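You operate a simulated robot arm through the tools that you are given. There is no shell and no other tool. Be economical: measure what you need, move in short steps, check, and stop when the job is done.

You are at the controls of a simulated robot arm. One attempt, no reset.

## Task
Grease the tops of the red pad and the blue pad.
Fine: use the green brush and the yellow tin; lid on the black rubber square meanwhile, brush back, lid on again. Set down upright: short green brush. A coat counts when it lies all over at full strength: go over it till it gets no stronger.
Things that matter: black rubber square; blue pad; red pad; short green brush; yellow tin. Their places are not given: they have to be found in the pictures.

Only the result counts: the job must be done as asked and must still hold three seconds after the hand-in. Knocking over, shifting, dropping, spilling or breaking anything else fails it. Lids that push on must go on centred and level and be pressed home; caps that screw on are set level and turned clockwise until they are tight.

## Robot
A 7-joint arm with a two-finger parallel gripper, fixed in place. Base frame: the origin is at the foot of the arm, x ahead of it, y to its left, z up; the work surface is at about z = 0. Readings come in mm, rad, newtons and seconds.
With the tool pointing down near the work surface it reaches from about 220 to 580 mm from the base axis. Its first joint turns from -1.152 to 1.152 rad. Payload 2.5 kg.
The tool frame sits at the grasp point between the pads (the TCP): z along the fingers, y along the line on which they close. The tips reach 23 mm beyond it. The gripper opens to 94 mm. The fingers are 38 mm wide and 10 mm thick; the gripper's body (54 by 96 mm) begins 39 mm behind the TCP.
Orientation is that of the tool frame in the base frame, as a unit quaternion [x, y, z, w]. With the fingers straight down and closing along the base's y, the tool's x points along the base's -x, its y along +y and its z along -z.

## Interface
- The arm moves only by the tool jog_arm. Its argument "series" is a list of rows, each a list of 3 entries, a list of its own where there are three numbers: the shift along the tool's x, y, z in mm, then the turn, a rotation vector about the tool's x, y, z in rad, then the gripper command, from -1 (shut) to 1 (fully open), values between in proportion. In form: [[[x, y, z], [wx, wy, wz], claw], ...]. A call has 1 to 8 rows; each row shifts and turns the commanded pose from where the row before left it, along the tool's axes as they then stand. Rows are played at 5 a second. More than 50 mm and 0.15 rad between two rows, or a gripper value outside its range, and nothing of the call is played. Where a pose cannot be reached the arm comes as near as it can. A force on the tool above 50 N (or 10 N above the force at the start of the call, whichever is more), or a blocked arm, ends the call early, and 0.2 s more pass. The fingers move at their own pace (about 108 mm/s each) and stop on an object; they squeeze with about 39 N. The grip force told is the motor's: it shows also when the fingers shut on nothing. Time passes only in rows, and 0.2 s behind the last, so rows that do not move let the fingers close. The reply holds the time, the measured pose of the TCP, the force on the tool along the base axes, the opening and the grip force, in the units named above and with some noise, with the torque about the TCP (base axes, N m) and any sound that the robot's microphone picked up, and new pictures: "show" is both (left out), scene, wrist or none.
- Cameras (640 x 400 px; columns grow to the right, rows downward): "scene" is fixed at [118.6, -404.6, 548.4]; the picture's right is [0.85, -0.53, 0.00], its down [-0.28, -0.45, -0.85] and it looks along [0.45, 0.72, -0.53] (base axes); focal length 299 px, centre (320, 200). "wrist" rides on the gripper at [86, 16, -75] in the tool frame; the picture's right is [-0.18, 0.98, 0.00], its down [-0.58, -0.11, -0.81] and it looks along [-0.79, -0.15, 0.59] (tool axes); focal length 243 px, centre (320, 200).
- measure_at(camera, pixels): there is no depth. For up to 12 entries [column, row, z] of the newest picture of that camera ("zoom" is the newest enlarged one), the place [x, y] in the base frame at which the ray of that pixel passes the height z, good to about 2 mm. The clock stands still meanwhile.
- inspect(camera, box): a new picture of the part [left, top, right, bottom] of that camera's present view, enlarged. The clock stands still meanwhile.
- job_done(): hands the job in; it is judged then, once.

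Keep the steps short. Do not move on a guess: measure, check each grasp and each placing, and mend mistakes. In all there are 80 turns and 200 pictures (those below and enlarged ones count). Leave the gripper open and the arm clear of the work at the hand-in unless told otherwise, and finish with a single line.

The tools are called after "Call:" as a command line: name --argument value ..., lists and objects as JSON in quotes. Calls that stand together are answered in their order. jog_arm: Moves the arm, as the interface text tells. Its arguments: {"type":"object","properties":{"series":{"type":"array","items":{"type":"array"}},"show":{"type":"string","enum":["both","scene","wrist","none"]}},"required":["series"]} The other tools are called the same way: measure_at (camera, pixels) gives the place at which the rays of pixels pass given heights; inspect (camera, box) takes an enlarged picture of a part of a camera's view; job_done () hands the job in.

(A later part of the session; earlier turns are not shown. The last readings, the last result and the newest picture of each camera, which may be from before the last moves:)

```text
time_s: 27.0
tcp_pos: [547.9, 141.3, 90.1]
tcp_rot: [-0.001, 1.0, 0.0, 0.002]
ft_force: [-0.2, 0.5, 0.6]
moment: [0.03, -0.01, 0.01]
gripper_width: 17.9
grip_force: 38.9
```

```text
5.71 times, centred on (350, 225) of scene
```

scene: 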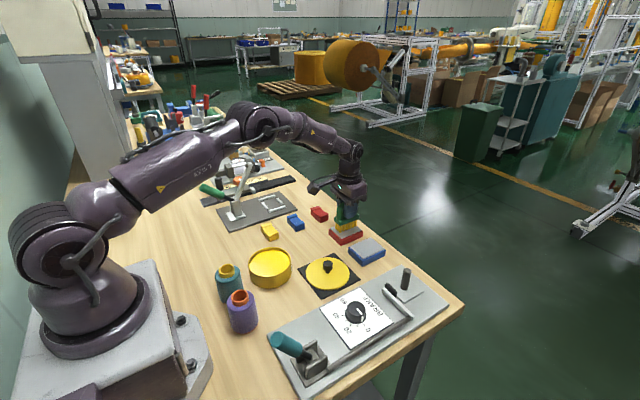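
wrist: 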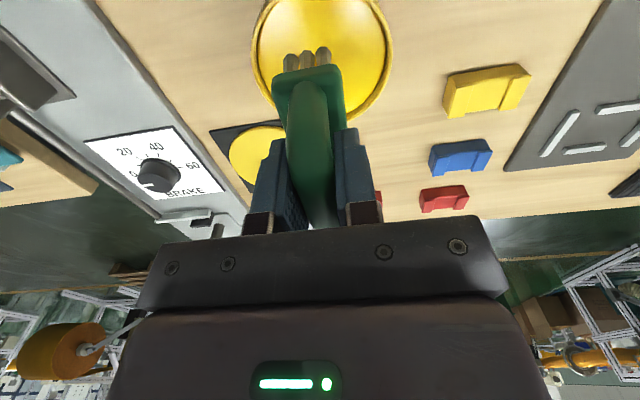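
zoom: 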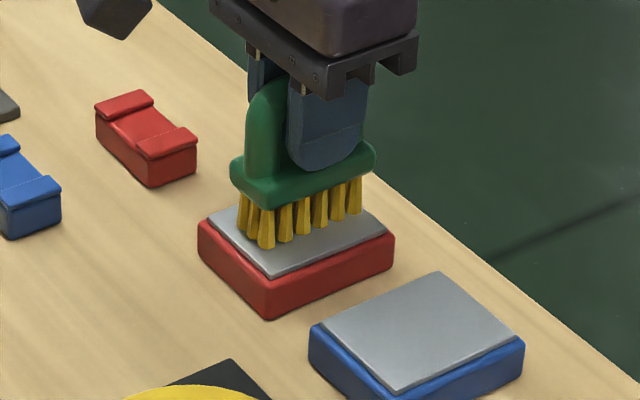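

Right at contact. Half a millimetre more and check force.

Call:
jog_arm --series '[[[0, 0, 0.6], [0, 0, 0], -1], [[0, 0, 0], [0, 0, 0], -1]]' --show "none"

```text
time_s: 27.6
tcp_pos: [547.2, 140.7, 90.6]
tcp_rot: [0.0, 1.0, 0.001, 0.001]
ft_force: [-1.1, -0.7, 4.1]
moment: [0.06, -0.07, 0.01]
gripper_width: 17.5
grip_force: 39.0
```

Gentle contact, about 5 N. A first stroke in +y by 15 mm, checking side force and whether the pad stays.

Call:
jog_arm --series '[[[0, 5, 0], [0, 0, 0], -1], [[0, 5, 0], [0, 0, 0], -1], [[0, 5, 0], [0, 0, 0], -1], [[0, 0, 0], [0, 0, 0], -1]]' --show "none"

Call:
inspect --camera "scene" --box '[310, 190, 390, 260]'

```text
time_s: 28.6
tcp_pos: [548.0, 156.9, 90.4]
tcp_rot: [0.001, 1.0, 0.0, 0.0]
ft_force: [0.6, -1.2, 5.1]
moment: [-0.06, -0.35, -0.08]
gripper_width: 17.6
grip_force: 39.3
```

```text
5.71 times, centred on (350, 225) of scene
```

zoom: 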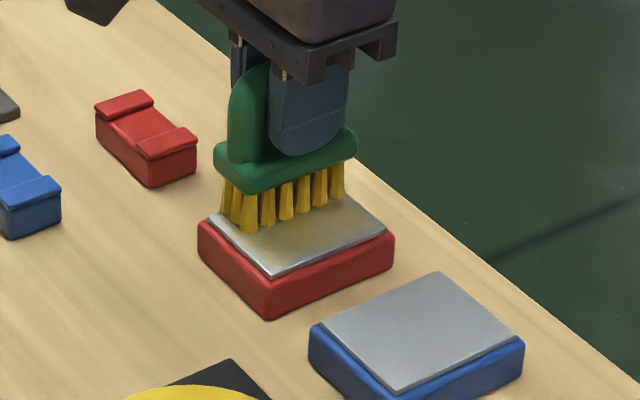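

The coat begins to appear and the pad stands still. Now wide strokes: along y at x≈558 and back at x≈540.

Call:
jog_arm --series '[[[-10, 0, 0], [0, 0, 0], -1], [[0, -10, 0], [0, 0, 0], -1], [[0, -11, 0], [0, 0, 0], -1], [[0, -11, 0], [0, 0, 0], -1], [[18, 0, 0], [0, 0, 0], -1], [[0, 11, 0], [0, 0, 0], -1], [[0, 11, 0], [0, 0, 0], -1], [[0, 11, 0], [0, 0, 0], -1]]' --show "none"

Call:
inspect --camera "scene" --box '[310, 190, 390, 260]'

```text
time_s: 30.4
tcp_pos: [540.3, 156.3, 91.5]
tcp_rot: [0.0, 1.0, 0.0, 0.001]
ft_force: [0.3, -4.2, 9.6]
moment: [-0.11, -0.32, -0.11]
gripper_width: 17.7
grip_force: 39.0
```

```text
5.71 times, centred on (350, 225) of scene
```

zoom: 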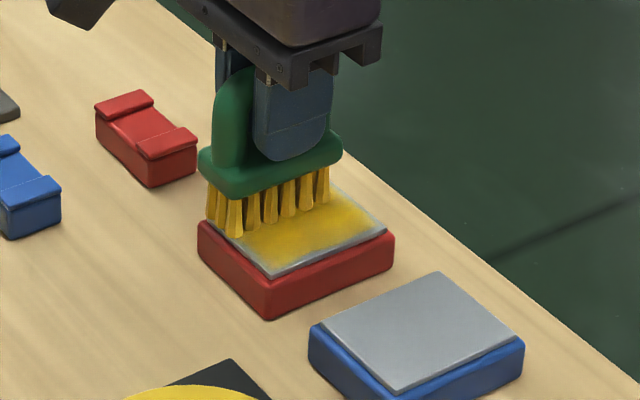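

Coverage grows; margins at the front and right edges are bare. Next, strokes reaching further: y to ~119, x from 536 to 563.

Call:
jog_arm --series '[[[4, 3, 0], [0, 0, 0], -1], [[0, -14, 0], [0, 0, 0], -1], [[0, -14, 0], [0, 0, 0], -1], [[0, -14, 0], [0, 0, 0], -1], [[-14, 0, 0], [0, 0, 0], -1], [[-14, 0, 0], [0, 0, 0], -1], [[0, 14, 0], [0, 0, 0], -1], [[0, 14, 0], [0, 0, 0], -1]]' --show "none"

Call:
inspect --camera "scene" --box '[310, 190, 390, 260]'

```text
time_s: 32.2
tcp_pos: [563.1, 145.3, 89.6]
tcp_rot: [0.001, 1.0, 0.0, 0.002]
ft_force: [1.9, -4.1, 12.8]
moment: [-0.13, -0.3, -0.11]
gripper_width: 17.7
grip_force: 39.0
```

```text
5.71 times, centred on (350, 225) of scene
```

zoom: 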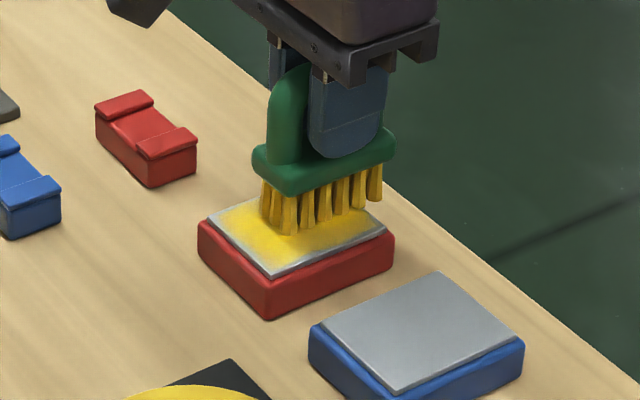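

I finish this stroke, then lift for a proper look.

Call:
jog_arm --series '[[[0, 14, 0], [0, 0, 0], -1], [[14, 0, 0], [0, 0, 0], -1], [[14, -5, 0], [0, 0, 0], -1], [[0, 0, -20], [0, 0, 0], -1], [[40, 0, -20], [0, 0, 0], -1], [[40, 0, -10], [0, 0, 0], -1], [[40, 0, 0], [0, 0, 0], -1], [[0, 0, 0], [0, 0, 0], -1]]' --show "both"

Call:
inspect --camera "scene" --box '[320, 210, 380, 255]'

```text
time_s: 34.0
tcp_pos: [415.8, 156.7, 141.3]
tcp_rot: [0.0, 1.0, -0.001, 0.001]
ft_force: [-1.0, -0.2, -1.3]
moment: [0.01, -0.03, 0.03]
gripper_width: 17.7
grip_force: 38.8
```

scene: 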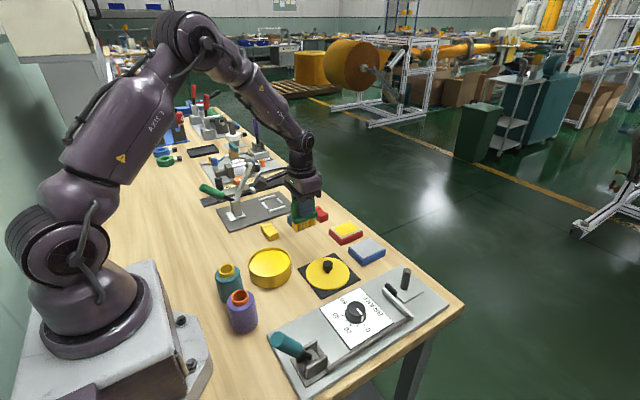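
wrist: 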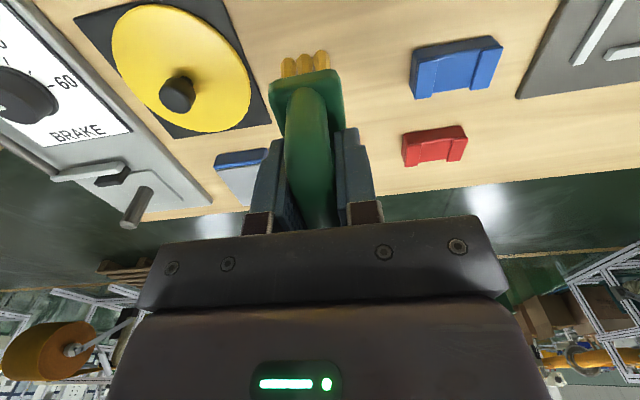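

```text
8.89 times, centred on (350, 232) of scene
```

zoom: 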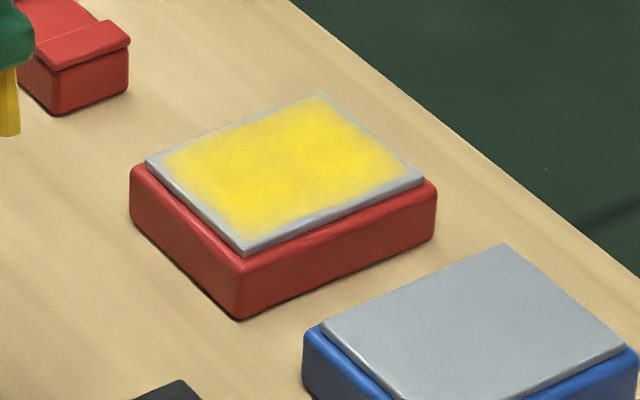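

Call:
measure_at --camera "zoom" --pixels '[[146, 163, 22], [246, 252, 22], [424, 178, 22], [323, 95, 22], [160, 160, 22], [240, 238, 22], [405, 172, 22], [318, 98, 22], [240, 122, 22], [325, 218, 22]]'

```text
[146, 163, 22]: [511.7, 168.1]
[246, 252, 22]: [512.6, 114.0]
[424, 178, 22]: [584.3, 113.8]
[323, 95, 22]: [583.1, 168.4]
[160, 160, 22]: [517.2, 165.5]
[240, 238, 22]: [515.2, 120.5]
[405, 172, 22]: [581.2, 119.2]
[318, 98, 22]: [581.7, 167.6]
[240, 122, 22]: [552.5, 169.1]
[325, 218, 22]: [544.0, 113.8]
```

The coat is weaker at the edges. I reload the brush: back over the tin.

Call:
jog_arm --series '[[[39, -12, -10], [0, 0, 0], -1], [[39, -12, 0], [0, 0, 0], -1], [[38, -12.5, 0], [0, 0, 0], -1], [[0, 0, 0], [0, 0, 0], -1], [[0, 0, 40], [0, 0, 0], -1], [[0, 0, 8], [0, 0, 0], -1], [[0, 0, 3], [0, 0, 0], -1], [[0, 0, 0], [0, 0, 0], -1]]' --show "scene"

Call:
inspect --camera "scene" --box '[230, 220, 310, 290]'

```text
time_s: 35.8
tcp_pos: [299.4, 119.2, 99.4]
tcp_rot: [0.0, 1.0, 0.001, 0.0]
ft_force: [-0.7, 0.2, 0.1]
moment: [-0.01, 0.0, 0.0]
gripper_width: 17.6
grip_force: 39.0
```

scene: 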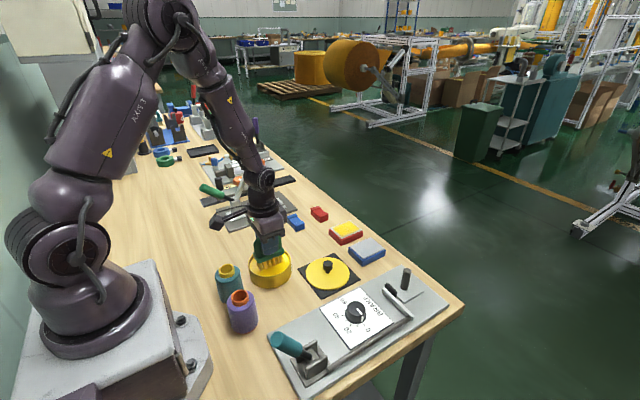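

```text
5.71 times, centred on (270, 255) of scene
```

zoom: 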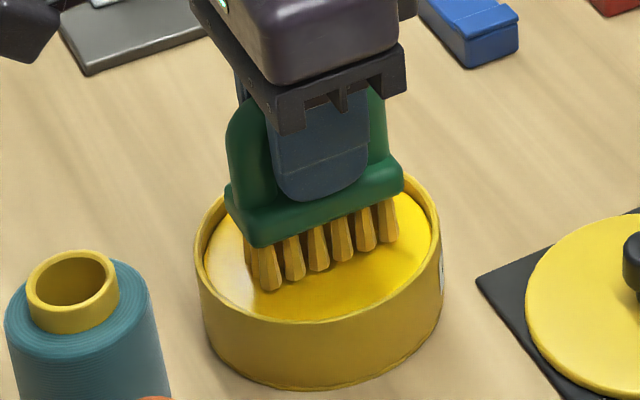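

Just above the grease. Press in gently.

Call:
jog_arm --series '[[[0, 0, 1], [0, 0, 0], -1], [[0, 0, 1], [0, 0, 0], -1], [[0, 0, 1], [0, 0, 0], -1], [[0, 0, 0], [0, 0, 0], -1]]' --show "none"

```text
time_s: 36.8
tcp_pos: [299.9, 120.0, 95.9]
tcp_rot: [0.0, 1.0, 0.001, 0.001]
ft_force: [-4.2, -3.6, 16.1]
moment: [0.05, -0.32, 0.0]
gripper_width: 17.7
grip_force: 38.8
```

Loaded (16 N). Lift and travel back towards the red pad.

Call:
jog_arm --series '[[[0, 0, -10], [0, 0, 0], -1], [[0, 0, -30], [0, 0, 0], -1], [[0, 0, 0], [0, 0, 0], -1], [[-42, 1, 0], [0, 0, 0], -1], [[-42, 1, 0], [0, 0, 0], -1], [[-42, 1, 0], [0, 0, 0], -1], [[-42, 1, 0], [0, 0, 0], -1], [[-42, 0, 0], [0, 0, 0], -1]]' --show "none"

```text
time_s: 38.6
tcp_pos: [509.3, 122.5, 135.1]
tcp_rot: [0.0, 1.0, 0.001, 0.0]
ft_force: [-0.4, -0.3, -1.4]
moment: [-0.01, 0.04, 0.04]
gripper_width: 18.0
grip_force: 38.7
```

Now to the front edge (y≈124), lower to contact, and stroke along x slowly.

Call:
jog_arm --series '[[[-28, 0, 0], [0, 0, 0], -1], [[0, 0, 30], [0, 0, 0], -1], [[0, 0, 14], [0, 0, 0], -1], [[0, 0, 1.9], [0, 0, 0], -1], [[0, 0, 0], [0, 0, 0], -1], [[-8, 0, 0], [0, 0, 0], -1], [[-8, 0, 0], [0, 0, 0], -1], [[-8, 0, 0], [0, 0, 0], -1]]' --show "none"

Call:
inspect --camera "scene" --box '[310, 190, 390, 260]'

```text
time_s: 40.4
tcp_pos: [563.6, 122.5, 90.5]
tcp_rot: [0.0, 1.0, 0.001, 0.001]
ft_force: [-1.2, 0.2, 0.5]
moment: [0.06, 0.0, 0.0]
gripper_width: 17.9
grip_force: 39.3
```

```text
5.71 times, centred on (350, 225) of scene
```

zoom: 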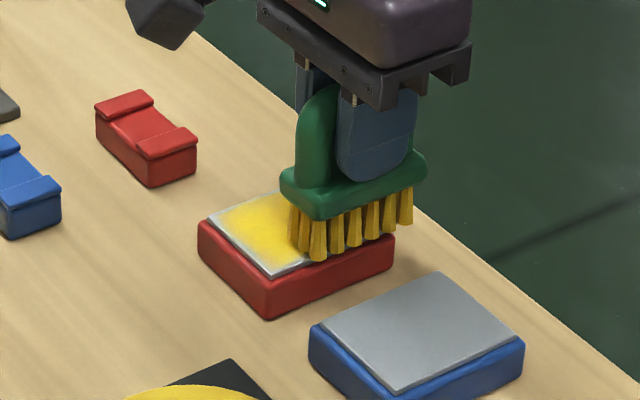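

Contact is barely there (0.5 N); lower 0.7 mm and brush back along the front edge.

Call:
jog_arm --series '[[[0, 0, 0.7], [0, 0, 0], -1], [[0, 0, 0], [0, 0, 0], -1], [[8, 0, 0], [0, 0, 0], -1], [[8, 0, 0], [0, 0, 0], -1], [[8, 0, 0], [0, 0, 0], -1], [[4, 0, 0], [0, 0, 0], -1], [[0, 8, 0], [0, 0, 0], -1], [[0, 8, 0], [0, 0, 0], -1]]' --show "none"

Call:
inspect --camera "scene" --box '[310, 190, 390, 260]'

```text
time_s: 42.2
tcp_pos: [535.7, 140.1, 90.0]
tcp_rot: [0.001, 1.0, 0.0, 0.001]
ft_force: [0.4, -4.2, 12.6]
moment: [-0.12, -0.44, -0.12]
gripper_width: 17.4
grip_force: 39.1
```

```text
5.71 times, centred on (350, 225) of scene
```

zoom: 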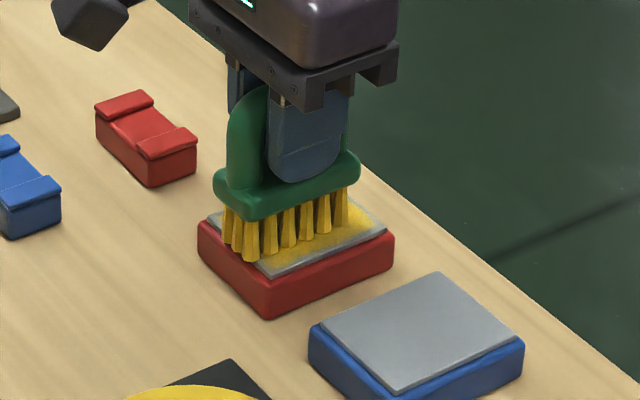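

Good. Continue: along the near-x edge to y≈158, then along the back edge to x≈562.

Call:
jog_arm --series '[[[0, 9, 0], [0, 0, 0], -1], [[0, 9, 0], [0, 0, 0], -1], [[-8, 0, 0], [0, 0, 0], -1], [[-8, 0, 0], [0, 0, 0], -1], [[-8, 0, 0], [0, 0, 0], -1], [[0, -9, 0], [0, 0, 0], -1], [[0, -9, 0], [0, 0, 0], -1], [[0, -9, 0], [0, 0, 0], -1]]' --show "none"

Call:
inspect --camera "scene" --box '[310, 190, 390, 260]'

```text
time_s: 44.0
tcp_pos: [557.2, 129.4, 89.3]
tcp_rot: [0.0, 1.0, 0.0, 0.0]
ft_force: [-1.0, 1.8, 2.2]
moment: [0.05, -0.07, 0.04]
gripper_width: 17.9
grip_force: 39.0
```

```text
5.71 times, centred on (350, 225) of scene
```

zoom: 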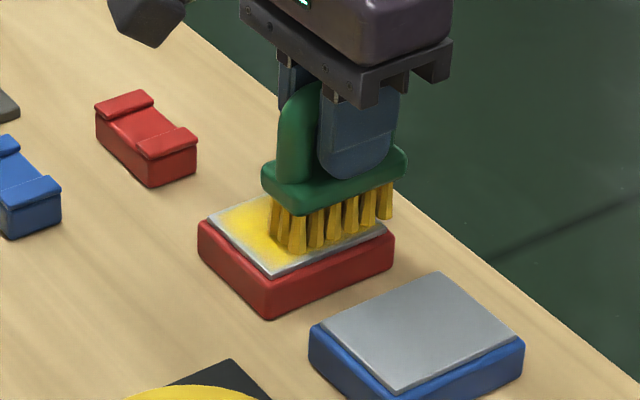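

Second full pass, 0.4 mm lower as force is light here.

Call:
jog_arm --series '[[[-3, -8, 0.4], [0, 0, 0], -1], [[0, 10, 0], [0, 0, 0], -1], [[0, 10, 0], [0, 0, 0], -1], [[0, 10, 0], [0, 0, 0], -1], [[0, 8, 0], [0, 0, 0], -1], [[11, 0, 0], [0, 0, 0], -1], [[0, -12, 0], [0, 0, 0], -1], [[0, -12, 0], [0, 0, 0], -1]]' --show "none"

Call:
jog_arm --series '[[[0, -13, 0], [0, 0, 0], -1], [[12, 0, 0], [0, 0, 0], -1], [[0, 12, 0], [0, 0, 0], -1], [[0, 12, 0], [0, 0, 0], -1], [[0, 13, 0], [0, 0, 0], -1], [[0, -13, 0], [0, 0, 0], -1], [[0, 0, -15], [0, 0, 0], -1], [[40, 20, -20], [0, 0, 0], -1]]' --show "none"

Call:
jog_arm --series '[[[40, 0, -20], [0, 0, 0], -1], [[40, 0, 0], [0, 0, 0], -1], [[20, 0, 0], [0, 0, 0], -1], [[0, 0, 0], [0, 0, 0], -1]]' --show "scene"

Call:
inspect --camera "scene" --box '[320, 210, 380, 255]'

```text
time_s: 45.8
tcp_pos: [550.6, 136.9, 90.3]
tcp_rot: [0.0, 1.0, 0.0, 0.001]
ft_force: [0.3, -0.7, -0.9]
moment: [0.0, 0.0, 0.0]
gripper_width: 17.9
grip_force: 38.8
```

```text
time_s: 47.6
tcp_pos: [497.2, 166.0, 123.5]
tcp_rot: [0.001, 1.0, 0.0, 0.0]
ft_force: [-0.1, 0.7, -1.5]
moment: [0.01, 0.01, 0.01]
gripper_width: 17.2
grip_force: 39.2
```

```text
time_s: 48.6
tcp_pos: [400.0, 165.3, 144.7]
tcp_rot: [0.001, 1.0, 0.0, 0.001]
ft_force: [-0.2, 0.0, -0.9]
moment: [0.0, -0.02, 0.0]
gripper_width: 17.4
grip_force: 38.9
```

scene: 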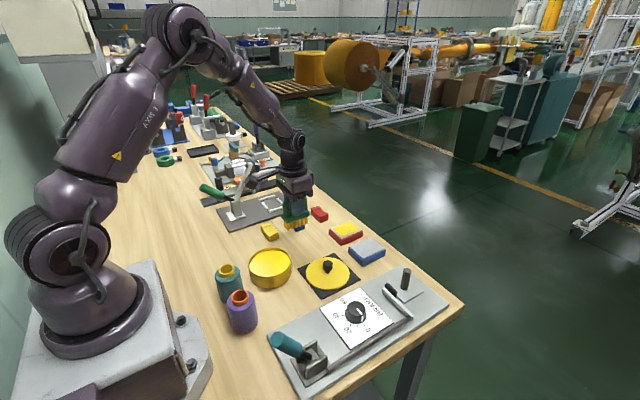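

```text
8.89 times, centred on (350, 232) of scene
```

zoom: 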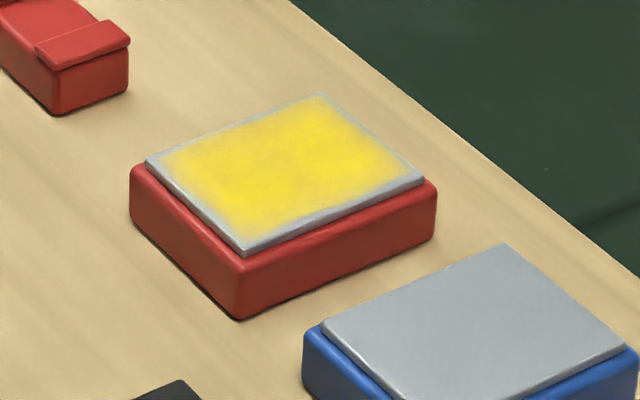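

Almost the same as before. I enlarge strongly to judge the coat edge and also check the bristles.

Call:
inspect --camera "scene" --box '[331, 219, 363, 239]'

Call:
inspect --camera "scene" --box '[270, 190, 330, 240]'

```text
16.00 times, centred on (347, 229) of scene
```

zoom: 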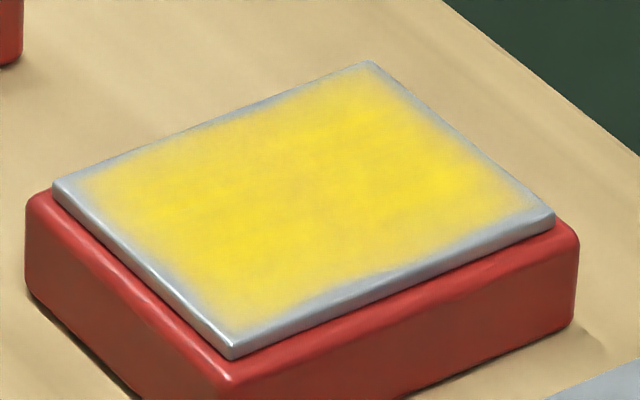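

```text
8.00 times, centred on (300, 215) of scene
```

zoom: 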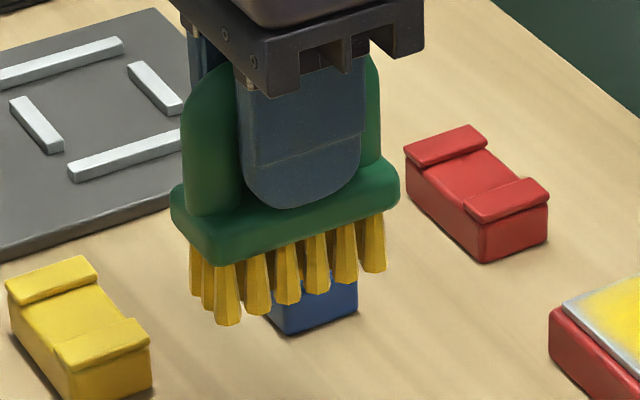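

The coat is weaker at the left half and edges, so it needs more. Reload at the tin once more.

Call:
jog_arm --series '[[[34, -15, 0], [0, 0, 0], -1], [[34, -15, 0], [0, 0, 0], -1], [[33, -15, 0], [0, 0, 0], -1], [[0, 0, 0], [0, 0, 0], -1], [[0, 0, 35], [0, 0, 0], -1], [[0, 0, 10], [0, 0, 0], -1], [[0, 0, 2], [0, 0, 0], -1], [[0, 0, 0], [0, 0, 0], -1]]' --show "scene"

```text
time_s: 50.4
tcp_pos: [296.2, 122.1, 96.0]
tcp_rot: [0.001, 1.0, -0.001, 0.001]
ft_force: [0.1, 0.0, -1.7]
moment: [0.0, -0.01, -0.01]
gripper_width: 17.5
grip_force: 39.0
```

scene: 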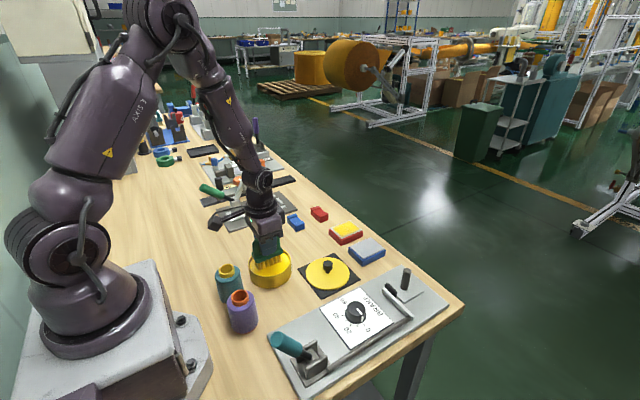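

Call:
jog_arm --series '[[[-3, -2, 1.2], [0, 0, 0], -1], [[0, 0, 0], [0, 0, 0], -1], [[0, 0, 0], [0, 0, 0], -1]]' --show "none"

Call:
jog_arm --series '[[[0, 0, -10], [0, 0, 0], -1], [[0, 0, -30], [0, 0, 0], -1], [[-40, 2, 0], [0, 0, 0], -1], [[-48, 3, 0], [0, 0, 0], -1], [[-48, 3, 0], [0, 0, 0], -1], [[-48, 3, 0], [0, 0, 0], -1], [[-46, 3, 0], [0, 0, 0], -1], [[0, 0, 0], [0, 0, 0], -1]]' --show "none"

```text
time_s: 51.2
tcp_pos: [300.8, 119.7, 95.9]
tcp_rot: [0.0, 1.0, 0.001, 0.0]
ft_force: [-2.6, 1.1, 10.0]
moment: [0.04, -0.15, -0.01]
gripper_width: 17.6
grip_force: 38.7
```

```text
time_s: 53.0
tcp_pos: [531.6, 134.7, 133.5]
tcp_rot: [0.0, 1.0, 0.0, 0.0]
ft_force: [-0.5, -0.1, -1.8]
moment: [0.02, -0.02, 0.06]
gripper_width: 17.7
grip_force: 39.2
```

Loaded (10 N). Now onto the red pad, near-left part, firmer contact, slower.

Call:
jog_arm --series '[[[-6, -10, 30], [0, 0, 0], -1], [[0, 0, 14], [0, 0, 0], -1], [[0, 0, 2.6], [0, 0, 0], -1], [[0, 0, 0.6], [0, 0, 0], -1], [[0, 0, 0], [0, 0, 0], -1]]' --show "none"

```text
time_s: 54.2
tcp_pos: [537.8, 124.4, 90.1]
tcp_rot: [0.0, 1.0, 0.001, 0.002]
ft_force: [-5.3, 1.2, 12.4]
moment: [-0.01, -0.23, 0.03]
gripper_width: 17.5
grip_force: 39.6
```

12 N contact. Slow strokes now.

Call:
jog_arm --series '[[[0, 6, 0], [0, 0, 0], -1], [[0, 6, 0], [0, 0, 0], -1], [[0, 6, 0], [0, 0, 0], -1], [[0, 6, 0], [0, 0, 0], -1], [[0, 6, 0], [0, 0, 0], -1], [[0, 4, 0], [0, 0, 0], -1], [[-8, 0, 0], [0, 0, 0], -1], [[0, 0, 0], [0, 0, 0], -1]]' --show "none"

Call:
jog_arm --series '[[[0, -6, 0.4], [0, 0, 0], -1], [[0, -6, 0], [0, 0, 0], -1], [[0, -6, 0], [0, 0, 0], -1], [[0, -6, 0], [0, 0, 0], -1], [[0, -6, 0], [0, 0, 0], -1], [[0, -6, 0], [0, 0, 0], -1], [[-8, 0, 0], [0, 0, 0], -1], [[0, 0, 0], [0, 0, 0], -1]]' --show "none"

Call:
inspect --camera "scene" --box '[326, 205, 374, 245]'

```text
time_s: 56.0
tcp_pos: [543.5, 158.0, 90.5]
tcp_rot: [0.001, 1.0, 0.001, 0.0]
ft_force: [-6.1, 1.9, 15.3]
moment: [0.11, -0.18, 0.06]
gripper_width: 17.6
grip_force: 39.1
```

```text
time_s: 57.8
tcp_pos: [552.8, 121.0, 89.7]
tcp_rot: [0.001, 1.0, -0.001, 0.0]
ft_force: [-7.6, -1.8, 19.7]
moment: [-0.16, -0.16, -0.07]
gripper_width: 17.4
grip_force: 38.6
```

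```text
10.00 times, centred on (350, 225) of scene
```

zoom: 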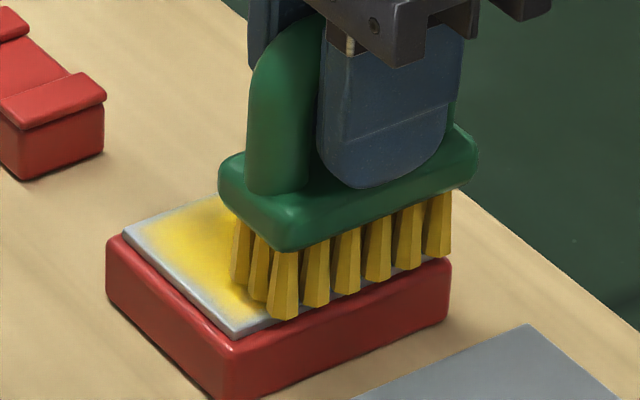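

Good contact. Continue at x≈560 up to y≈158 and back through the middle.

Call:
jog_arm --series '[[[-7, 0, 0], [0, 0, 0], -1], [[0, 6, 0], [0, 0, 0], -1], [[0, 7, 0], [0, 0, 0], -1], [[0, 7, 0], [0, 0, 0], -1], [[0, 7, 0], [0, 0, 0], -1], [[0, 8, 0], [0, 0, 0], -1], [[7, 2, 0], [0, 0, 0], -1], [[7, 0, 0], [0, 0, 0], -1]]' --show "none"

Call:
jog_arm --series '[[[7, 0, 0], [0, 0, 0], -1], [[3, -7, 0], [0, 0, 0], -1], [[0, -7, 0], [0, 0, 0], -1], [[0, -8, 0], [0, 0, 0], -1], [[0, -8, 0], [0, 0, 0], -1], [[0, -8, 0], [0, 0, 0], -1], [[0, 8, 0], [0, 0, 0], -1], [[0, 8, 0], [0, 0, 0], -1]]' --show "none"

Call:
jog_arm --series '[[[0, 8, 0], [0, 0, 0], -1], [[0, 0, -20], [0, 0, 0], -1], [[40, 10, -20], [0, 0, 0], -1], [[45, 5, -15], [0, 0, 0], -1], [[45, 0, 0], [0, 0, 0], -1], [[0, 0, 0], [0, 0, 0], -1]]' --show "none"

Call:
inspect --camera "scene" --box '[331, 219, 363, 239]'

```text
time_s: 59.6
tcp_pos: [544.5, 159.0, 88.6]
tcp_rot: [0.0, 1.0, 0.001, 0.002]
ft_force: [3.6, 0.6, 10.7]
moment: [0.04, -0.63, 0.01]
gripper_width: 17.5
grip_force: 38.7
```

```text
time_s: 61.4
tcp_pos: [535.2, 136.9, 89.2]
tcp_rot: [0.001, 1.0, -0.001, 0.0]
ft_force: [0.7, -3.7, 9.3]
moment: [-0.17, -0.34, -0.14]
gripper_width: 17.7
grip_force: 38.8
```

```text
time_s: 62.8
tcp_pos: [405.1, 160.7, 143.3]
tcp_rot: [0.001, 1.0, 0.0, 0.001]
ft_force: [0.1, 0.2, -2.3]
moment: [-0.01, -0.01, -0.01]
gripper_width: 18.0
grip_force: 38.5
```

```text
16.00 times, centred on (347, 229) of scene
```

zoom: 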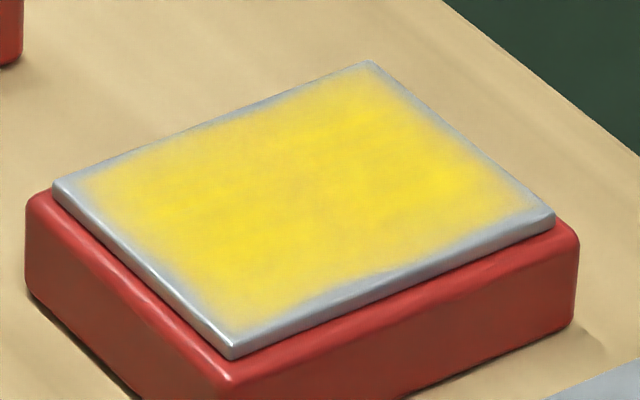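

Identical to the previous enlarged picture: the red coat no longer gets stronger, so it is saturated. Reload for the blue pad.

Call:
jog_arm --series '[[[35, -13.5, 0], [0, 0, 0], -1], [[35, -13.5, 0], [0, 0, 0], -1], [[35, -13.5, 0], [0, 0, 0], -1], [[0, 0, 0], [0, 0, 0], -1], [[0, 0, 35], [0, 0, 0], -1], [[0, 0, 10], [0, 0, 0], -1], [[0, 0, 2.3], [0, 0, 0], -1], [[0, 0, 0], [0, 0, 0], -1]]' --show "none"

```text
time_s: 64.6
tcp_pos: [300.8, 119.7, 95.8]
tcp_rot: [0.0, 1.0, 0.001, 0.0]
ft_force: [0.0, 0.7, -1.9]
moment: [0.01, 0.0, -0.01]
gripper_width: 17.6
grip_force: 38.4
```

Call:
jog_arm --series '[[[0, 0, 0.8], [0, 0, 0], -1], [[0, 0, 0.5], [0, 0, 0], -1], [[0, 0, 0], [0, 0, 0], -1]]' --show "none"

```text
time_s: 65.4
tcp_pos: [300.2, 120.3, 94.8]
tcp_rot: [0.0, 1.0, 0.0, 0.001]
ft_force: [-1.7, 0.6, 7.3]
moment: [-0.04, -0.07, -0.03]
gripper_width: 17.7
grip_force: 38.9
```

Loaded (7 N). To the blue pad.

Call:
jog_arm --series '[[[0, 0, -12], [0, 0, 0], -1], [[0, 0, -40], [0, 0, 0], -1], [[-40, -15, 0], [0, 0, 0], -1], [[-40, -15, 0], [0, 0, 0], -1], [[-40, -15, 0], [0, 0, 0], -1], [[-40, -15, 0], [0, 0, 0], -1], [[-40, -15, 0], [0, 0, 0], -1], [[-38, -13, 0], [0, 0, 0], -1]]' --show "none"

Call:
jog_arm --series '[[[0, 0, 0], [0, 0, 0], -1], [[0, 0, 0], [0, 0, 0], -1], [[0, 0, 40], [0, 0, 0], -1], [[0, 0, 16], [0, 0, 0], -1], [[0, 0, 0], [0, 0, 0], -1]]' --show "scene"

Call:
inspect --camera "scene" --box '[326, 205, 406, 275]'

```text
time_s: 67.2
tcp_pos: [537.0, 31.2, 146.8]
tcp_rot: [0.0, 1.0, 0.0, 0.0]
ft_force: [0.3, -0.5, -1.9]
moment: [0.0, -0.02, -0.03]
gripper_width: 17.6
grip_force: 39.1
```

```text
time_s: 68.4
tcp_pos: [538.6, 31.3, 90.0]
tcp_rot: [0.0, 1.0, 0.0, 0.0]
ft_force: [0.3, 0.0, -1.3]
moment: [0.01, 0.03, -0.03]
gripper_width: 17.9
grip_force: 39.3
```

scene: 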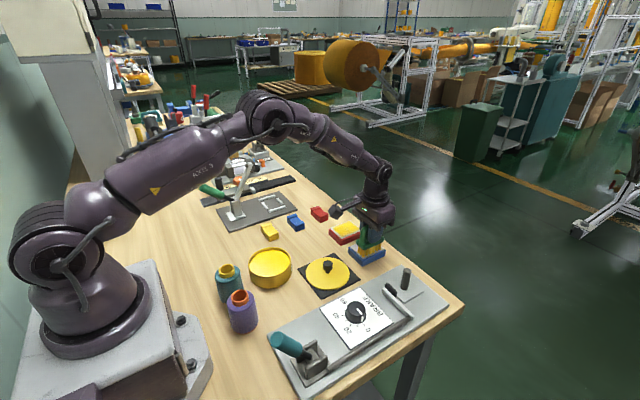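

```text
5.71 times, centred on (366, 240) of scene
```

zoom: 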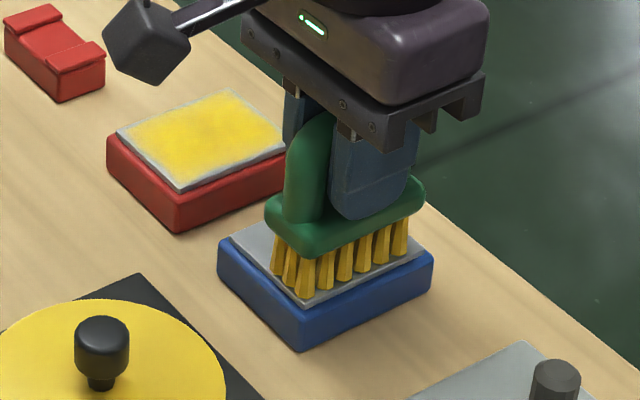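

Over the near-front of the blue plate. Lowering to contact.

Call:
jog_arm --series '[[[0, 0, 1], [0, 0, 0], -1], [[0, 0, 0.8], [0, 0, 0], -1], [[0, 0, 0.6], [0, 0, 0], -1], [[0, 0, 0], [0, 0, 0], -1]]' --show "none"

```text
time_s: 69.4
tcp_pos: [537.2, 31.4, 89.5]
tcp_rot: [0.001, 1.0, 0.0, 0.002]
ft_force: [-1.8, -1.6, 6.9]
moment: [-0.1, 0.07, 0.01]
gripper_width: 17.4
grip_force: 38.9
```

7 N. Strokes over the blue plate: y from 30 to 66, at x 537, 549, 561.

Call:
jog_arm --series '[[[0, -3, 0.3], [0, 0, 0], -1], [[0, 7, 0], [0, 0, 0], -1], [[0, 8, 0], [0, 0, 0], -1], [[0, 8, 0], [0, 0, 0], -1], [[0, 8, 0], [0, 0, 0], -1], [[0, 7, 0], [0, 0, 0], -1], [[-6, 0, 0], [0, 0, 0], -1], [[-6, 0, 0], [0, 0, 0], -1]]' --show "none"

Call:
jog_arm --series '[[[0, -7, 0.3], [0, 0, 0], -1], [[0, -8, 0], [0, 0, 0], -1], [[0, -8, 0], [0, 0, 0], -1], [[0, -8, 0], [0, 0, 0], -1], [[0, -7, 0], [0, 0, 0], -1], [[-6, 0, 0], [0, 0, 0], -1], [[-6, 0, 0], [0, 0, 0], -1], [[0, 8, 0], [0, 0, 0], -1]]' --show "none"

Call:
jog_arm --series '[[[0, 8, 0], [0, 0, 0], -1], [[0, 8, 0], [0, 0, 0], -1], [[0, 8, 0], [0, 0, 0], -1], [[0, 6, 0], [0, 0, 0], -1], [[8, 0, 0], [0, 0, 0], -1], [[8, 0, 0], [0, 0, 0], -1], [[8, 0, 0], [0, 0, 0], -1], [[0, -8, 0], [0, 0, 0], -1]]' --show "none"

Call:
inspect --camera "scene" --box '[326, 205, 406, 275]'

```text
time_s: 71.2
tcp_pos: [550.5, 68.2, 88.5]
tcp_rot: [0.0, 1.0, 0.002, 0.001]
ft_force: [-7.9, 1.8, 24.0]
moment: [0.02, -0.03, 0.03]
gripper_width: 17.5
grip_force: 39.0
```

```text
time_s: 73.0
tcp_pos: [562.8, 35.3, 89.2]
tcp_rot: [0.001, 1.0, -0.002, 0.002]
ft_force: [0.8, -7.9, 19.7]
moment: [-0.32, 0.38, 0.17]
gripper_width: 17.5
grip_force: 39.2
```

```text
time_s: 74.8
tcp_pos: [537.1, 61.1, 89.2]
tcp_rot: [-0.001, 1.0, 0.003, 0.002]
ft_force: [-0.8, 8.1, 21.0]
moment: [0.27, 0.0, -0.01]
gripper_width: 17.5
grip_force: 38.7
```

```text
5.71 times, centred on (366, 240) of scene
```

zoom: 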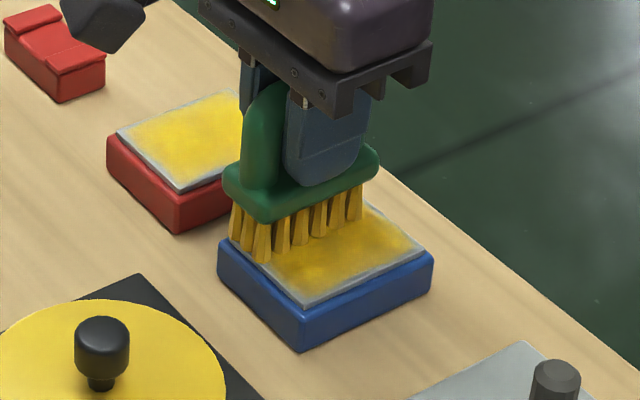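

Good coverage, and the pad is steady. A second pass, moving left to right again, and then lift clear.

Call:
jog_arm --series '[[[0, -8, 0], [0, 0, 0], -1], [[0, -8, 0], [0, 0, 0], -1], [[0, -8, 0], [0, 0, 0], -1], [[0, -6, 0], [0, 0, 0], -1], [[-8, 0, 0], [0, 0, 0], -1], [[0, 9, 0], [0, 0, 0], -1], [[0, 9, 0], [0, 0, 0], -1], [[0, 9, 0], [0, 0, 0], -1]]' --show "none"

Call:
jog_arm --series '[[[0, 9, 0], [0, 0, 0], -1], [[-8, 2, 0], [0, 0, 0], -1], [[0, -9, 0], [0, 0, 0], -1], [[0, -9, 0], [0, 0, 0], -1], [[0, -9, 0], [0, 0, 0], -1], [[0, -9, 0], [0, 0, 0], -1], [[-8, -2, 0], [0, 0, 0], -1], [[0, 9, 0], [0, 0, 0], -1]]' --show "none"

Call:
jog_arm --series '[[[0, 9, 0], [0, 0, 0], -1], [[0, 9, 0], [0, 0, 0], -1], [[0, 10, 0], [0, 0, 0], -1], [[8, -8, 0], [0, 0, 0], -1], [[0, 0, -20], [0, 0, 0], -1], [[20, 30, -20], [0, 0, 0], -1], [[40, 20, -15], [0, 0, 0], -1], [[45, 0, 0], [0, 0, 0], -1]]' --show "none"

Call:
jog_arm --series '[[[25, 20, 0], [0, 0, 0], -1], [[0, 0, 0], [0, 0, 0], -1], [[0, 0, 0], [0, 0, 0], -1]]' --show "none"

Call:
inspect --camera "scene" --box '[324, 215, 392, 265]'

```text
time_s: 76.6
tcp_pos: [546.8, 53.6, 89.7]
tcp_rot: [0.001, 1.0, -0.002, 0.002]
ft_force: [-0.3, -8.3, 23.3]
moment: [-0.42, 0.51, 0.22]
gripper_width: 17.7
grip_force: 38.8
```

```text
time_s: 78.4
tcp_pos: [562.5, 33.6, 88.5]
tcp_rot: [0.002, 1.0, -0.003, 0.003]
ft_force: [1.0, -8.7, 20.2]
moment: [-0.17, 0.31, 0.14]
gripper_width: 17.6
grip_force: 39.0
```

```text
time_s: 80.2
tcp_pos: [448.3, 107.4, 143.5]
tcp_rot: [0.0, 1.0, 0.0, 0.001]
ft_force: [0.2, 1.0, -1.2]
moment: [-0.04, -0.01, -0.02]
gripper_width: 17.5
grip_force: 38.8
```

```text
time_s: 81.0
tcp_pos: [424.1, 127.0, 143.3]
tcp_rot: [0.0, 1.0, 0.001, 0.0]
ft_force: [0.0, 0.4, -1.6]
moment: [0.0, 0.01, 0.02]
gripper_width: 17.4
grip_force: 39.0
```

```text
8.00 times, centred on (358, 240) of scene
```

zoom: 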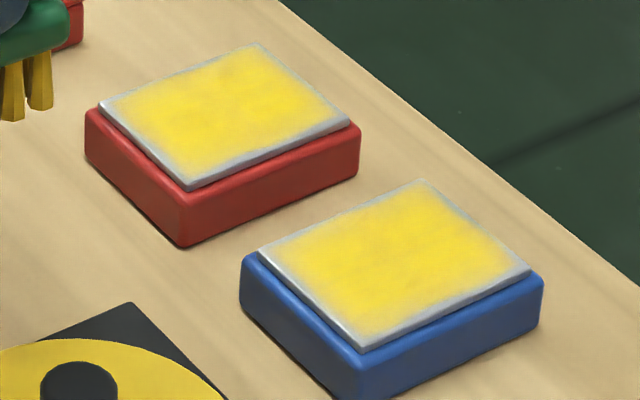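

Both look alike. One strong enlargement each for comparison.

Call:
inspect --camera "scene" --box '[351, 235, 383, 255]'

Call:
inspect --camera "scene" --box '[331, 219, 363, 239]'

```text
16.00 times, centred on (367, 245) of scene
```

zoom: 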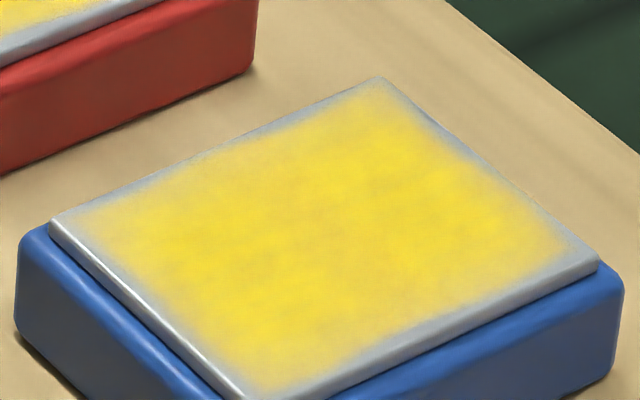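

```text
16.00 times, centred on (347, 229) of scene
```

zoom: 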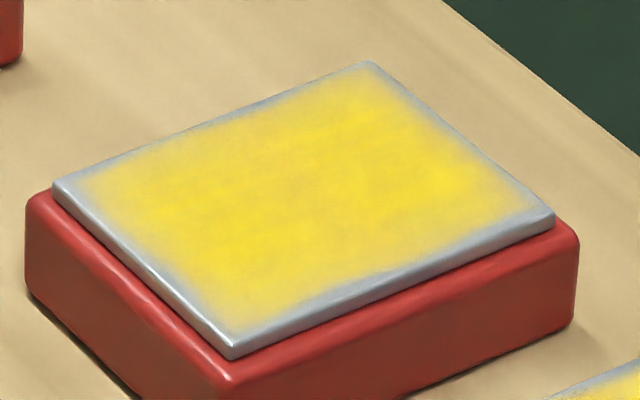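

For certainty that blue is at its maximum: reload and one more pass with overhang at edges, then compare.

Call:
jog_arm --series '[[[42, -2, 0], [0, 0, 0], -1], [[42, -2, 0], [0, 0, 0], -1], [[40, -3, 0], [0, 0, 0], -1], [[0, 0, 0], [0, 0, 0], -1], [[0, 0, 36], [0, 0, 0], -1], [[0, 0, 10], [0, 0, 0], -1], [[0, 0, 1.5], [0, 0, 0], -1], [[0, 0, 0], [0, 0, 0], -1]]' --show "none"

Call:
jog_arm --series '[[[0, 0, 0.6], [0, 0, 0], -1], [[0, 0, 0.5], [0, 0, 0], -1], [[0, 0, 0], [0, 0, 0], -1]]' --show "none"

```text
time_s: 82.8
tcp_pos: [300.0, 120.9, 94.5]
tcp_rot: [0.0, 1.0, -0.001, 0.002]
ft_force: [0.0, 0.0, 2.6]
moment: [-0.08, -0.03, -0.06]
gripper_width: 17.4
grip_force: 38.6
```

```text
time_s: 83.6
tcp_pos: [300.3, 121.5, 93.9]
tcp_rot: [0.0, 1.0, 0.001, 0.0]
ft_force: [-13.6, 0.1, 41.2]
moment: [-0.08, 0.43, 0.02]
gripper_width: 17.6
grip_force: 39.0
```

Well loaded (41 N, a bit firm). Lift and go to the blue pad again.

Call:
jog_arm --series '[[[0, 0, -12.6], [0, 0, 0], -1], [[0, 0, -40], [0, 0, 0], -1], [[-40, -15, 0], [0, 0, 0], -1], [[-40, -15, 0], [0, 0, 0], -1], [[-40, -15, 0], [0, 0, 0], -1], [[-40, -15, 0], [0, 0, 0], -1], [[-40, -15, 0], [0, 0, 0], -1], [[-36, -17, 0], [0, 0, 0], -1]]' --show "none"

Call:
jog_arm --series '[[[0, 0, 0], [0, 0, 0], -1], [[0, 0, 0], [0, 0, 0], -1], [[0, 0, 40], [0, 0, 0], -1], [[0, 0, 16], [0, 0, 0], -1], [[0, 0, 1.4], [0, 0, 0], -1], [[0, 0, 0.8], [0, 0, 0], -1], [[0, 0, 0], [0, 0, 0], -1]]' --show "none"

```text
time_s: 85.4
tcp_pos: [537.0, 26.1, 146.0]
tcp_rot: [0.0, 1.0, 0.0, -0.001]
ft_force: [0.2, 0.8, -1.5]
moment: [0.02, 0.04, -0.03]
gripper_width: 17.8
grip_force: 39.2
```

```text
time_s: 87.0
tcp_pos: [536.2, 27.7, 89.4]
tcp_rot: [0.0, 1.0, -0.001, 0.001]
ft_force: [0.5, -0.7, -1.8]
moment: [0.02, 0.04, -0.02]
gripper_width: 17.8
grip_force: 39.2
```

Call:
jog_arm --series '[[[0, 0, 0.7], [0, 0, 0], -1], [[0, 0, 0.4], [0, 0, 0], -1], [[0, 0, 0], [0, 0, 0], -1]]' --show "none"

```text
time_s: 87.8
tcp_pos: [536.0, 29.3, 88.9]
tcp_rot: [0.0, 1.0, 0.0, 0.002]
ft_force: [-7.1, -0.7, 15.2]
moment: [-0.08, 0.3, -0.01]
gripper_width: 17.5
grip_force: 39.0
```

15 N contact. Third pass over blue.

Call:
jog_arm --series '[[[0, 8, 0], [0, 0, 0], -1], [[0, 8, 0], [0, 0, 0], -1], [[0, 8, 0], [0, 0, 0], -1], [[0, 8, 0], [0, 0, 0], -1], [[0, 8, 0], [0, 0, 0], -1], [[-8, 0, 0], [0, 0, 0], -1], [[0, -10, 0], [0, 0, 0], -1], [[0, -10, 0], [0, 0, 0], -1]]' --show "none"

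Call:
jog_arm --series '[[[0, -10, 0], [0, 0, 0], -1], [[0, -10, 0], [0, 0, 0], -1], [[-9, 0, 0], [0, 0, 0], -1], [[-9, 0, 0], [0, 0, 0], -1], [[0, 10, 0], [0, 0, 0], -1], [[0, 10, 0], [0, 0, 0], -1], [[0, 10, 0], [0, 0, 0], -1], [[0, 9, 0], [0, 0, 0], -1]]' --show "none"

Call:
jog_arm --series '[[[9, 0, 0], [0, 0, 0], -1], [[9, 0, 0], [0, 0, 0], -1], [[0, -10, 0], [0, 0, 0], -1], [[0, 0, -20], [0, 0, 0], -1], [[20, 30, -20], [0, 0, 0], -1], [[40, 20, -15], [0, 0, 0], -1], [[45, 20, 0], [0, 0, 0], -1], [[16, 18, 0], [0, 0, 0], -1]]' --show "none"

Call:
inspect --camera "scene" --box '[351, 235, 383, 255]'

```text
time_s: 89.6
tcp_pos: [545.7, 51.0, 88.8]
tcp_rot: [0.0, 1.0, 0.002, 0.001]
ft_force: [1.4, 9.0, 24.3]
moment: [0.33, 0.35, -0.13]
gripper_width: 17.5
grip_force: 38.9
```

```text
time_s: 91.4
tcp_pos: [561.3, 67.8, 89.9]
tcp_rot: [0.001, 1.0, 0.0, 0.002]
ft_force: [1.2, -7.6, 18.2]
moment: [-0.43, 0.07, 0.08]
gripper_width: 17.6
grip_force: 38.8
```

```text
time_s: 93.2
tcp_pos: [421.7, 147.2, 143.4]
tcp_rot: [0.0, 1.0, 0.0, 0.001]
ft_force: [1.0, 0.2, -2.0]
moment: [0.01, -0.01, -0.02]
gripper_width: 17.3
grip_force: 39.3
```

```text
16.00 times, centred on (367, 245) of scene
```

zoom: 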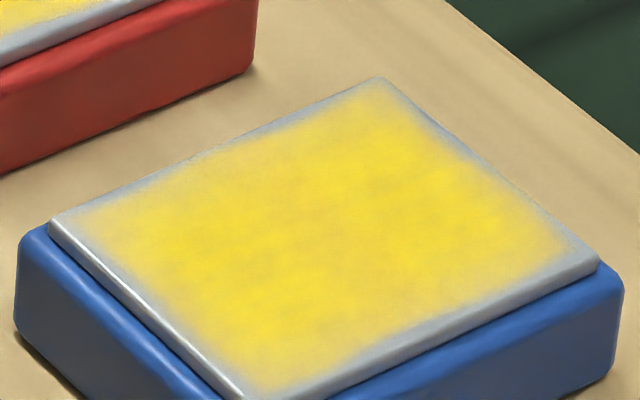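

No further change: blue is saturated. Now the brush goes back to its old place: TCP at about (424.4,147). Check the brush's attitude first.

Call:
jog_arm --series '[[[-2.5, 0, 30], [0, 0, 0], -1], [[0, 0, 20], [0, 0, 0], -1], [[0, 0, 0], [0, 0, 0], -1]]' --show "none"

Call:
inspect --camera "scene" --box '[270, 190, 350, 260]'

```text
time_s: 94.0
tcp_pos: [425.8, 145.7, 92.5]
tcp_rot: [0.001, 1.0, -0.001, 0.001]
ft_force: [-0.2, -0.9, -1.4]
moment: [0.0, 0.02, 0.02]
gripper_width: 17.4
grip_force: 38.9
```

```text
5.71 times, centred on (310, 225) of scene
```

zoom: 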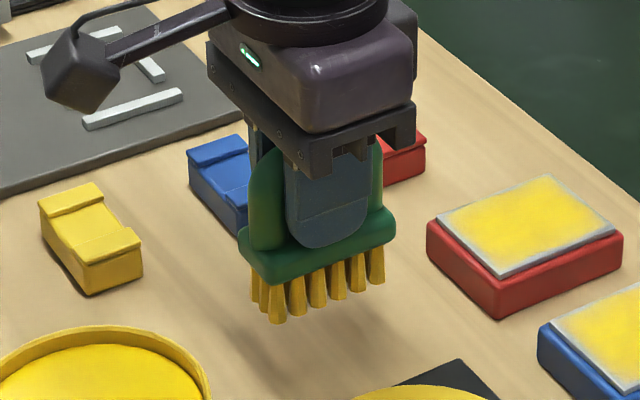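

Upright. Lower to z≈72, then feel for the table.

Call:
jog_arm --series '[[[0, 0, 14], [0, 0, 0], -1], [[0, 0, 6], [0, 0, 0], -1], [[0, 0, 1.5], [0, 0, 0], -1], [[0, 0, 1], [0, 0, 0], -1], [[0, 0, 0], [0, 0, 0], -1]]' --show "none"

Call:
jog_arm --series '[[[0, 0, 0.8], [0, 0, 0], -1], [[0, 0, 0], [0, 0, 0], -1]]' --show "none"

```text
time_s: 95.2
tcp_pos: [426.0, 148.1, 69.8]
tcp_rot: [0.001, 1.0, -0.001, 0.001]
ft_force: [0.7, 0.4, -0.4]
moment: [-0.02, 0.02, 0.0]
gripper_width: 17.5
grip_force: 39.1
```

```text
time_s: 95.8
tcp_pos: [426.8, 146.9, 69.2]
tcp_rot: [0.001, 1.0, -0.001, 0.002]
ft_force: [-0.7, -0.2, -1.0]
moment: [-0.05, 0.0, 0.0]
gripper_width: 17.6
grip_force: 39.5
```

Call:
jog_arm --series '[[[1.5, 0, 0], [0, 0, 0], -1], [[0, 0, 0.7], [0, 0, 0], -1], [[0, 0, 0], [0, 0, 0], -1]]' --show "none"

Call:
jog_arm --series '[[[0, 0, 0.6], [0, 0, 0], -1], [[0, 0, 0], [0, 0, 0], -1]]' --show "none"

```text
time_s: 96.6
tcp_pos: [423.7, 146.4, 69.4]
tcp_rot: [0.0, 1.0, 0.0, 0.002]
ft_force: [-0.9, 0.5, -1.4]
moment: [-0.04, -0.02, 0.0]
gripper_width: 17.3
grip_force: 38.8
```

```text
time_s: 97.2
tcp_pos: [424.2, 145.0, 67.6]
tcp_rot: [0.001, 1.0, 0.0, 0.001]
ft_force: [1.3, 0.1, -1.3]
moment: [0.02, 0.02, 0.01]
gripper_width: 17.8
grip_force: 39.4
```

Call:
jog_arm --series '[[[0, 0, 0.6], [0, 0, 0], -1], [[0, 0, 0], [0, 0, 0], -1]]' --show "none"

Call:
jog_arm --series '[[[0, 0, 0.5], [0, 0, 0], -1], [[0, 0, 0], [0, 0, 0], -1]]' --show "none"

Call:
inspect --camera "scene" --box '[280, 205, 340, 260]'

```text
time_s: 97.8
tcp_pos: [423.4, 144.8, 67.3]
tcp_rot: [0.001, 1.0, 0.0, 0.001]
ft_force: [-0.3, -0.3, -2.2]
moment: [0.0, -0.03, 0.0]
gripper_width: 17.6
grip_force: 38.9
```

```text
time_s: 98.4
tcp_pos: [424.7, 146.0, 67.5]
tcp_rot: [0.001, 1.0, 0.001, 0.001]
ft_force: [0.6, -0.2, -2.4]
moment: [0.0, 0.01, 0.0]
gripper_width: 17.7
grip_force: 39.3
```

```text
7.27 times, centred on (310, 232) of scene
```

zoom: 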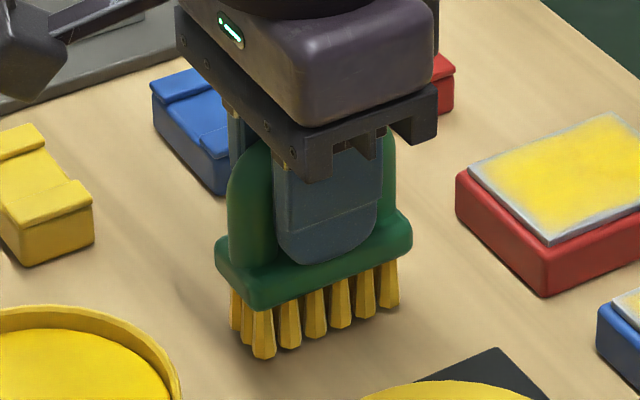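

Nearly down. Continue gently.

Call:
jog_arm --series '[[[0, 0, 0.5], [0, 0, 0], -1], [[0, 0, 0], [0, 0, 0], -1]]' --show "none"

Call:
jog_arm --series '[[[0, 0, 0.4], [0, 0, 0], -1], [[0, 0, 0], [0, 0, 0], -1]]' --show "none"

```text
time_s: 99.0
tcp_pos: [424.2, 146.6, 65.6]
tcp_rot: [0.0, 1.0, -0.001, 0.001]
ft_force: [-0.4, 0.9, -0.8]
moment: [0.0, 0.0, -0.04]
gripper_width: 17.8
grip_force: 39.0
```

```text
time_s: 99.6
tcp_pos: [422.9, 146.4, 66.7]
tcp_rot: [0.001, 1.0, 0.0, 0.0]
ft_force: [-0.8, 0.0, -2.1]
moment: [-0.01, 0.02, -0.01]
gripper_width: 17.4
grip_force: 39.2
```

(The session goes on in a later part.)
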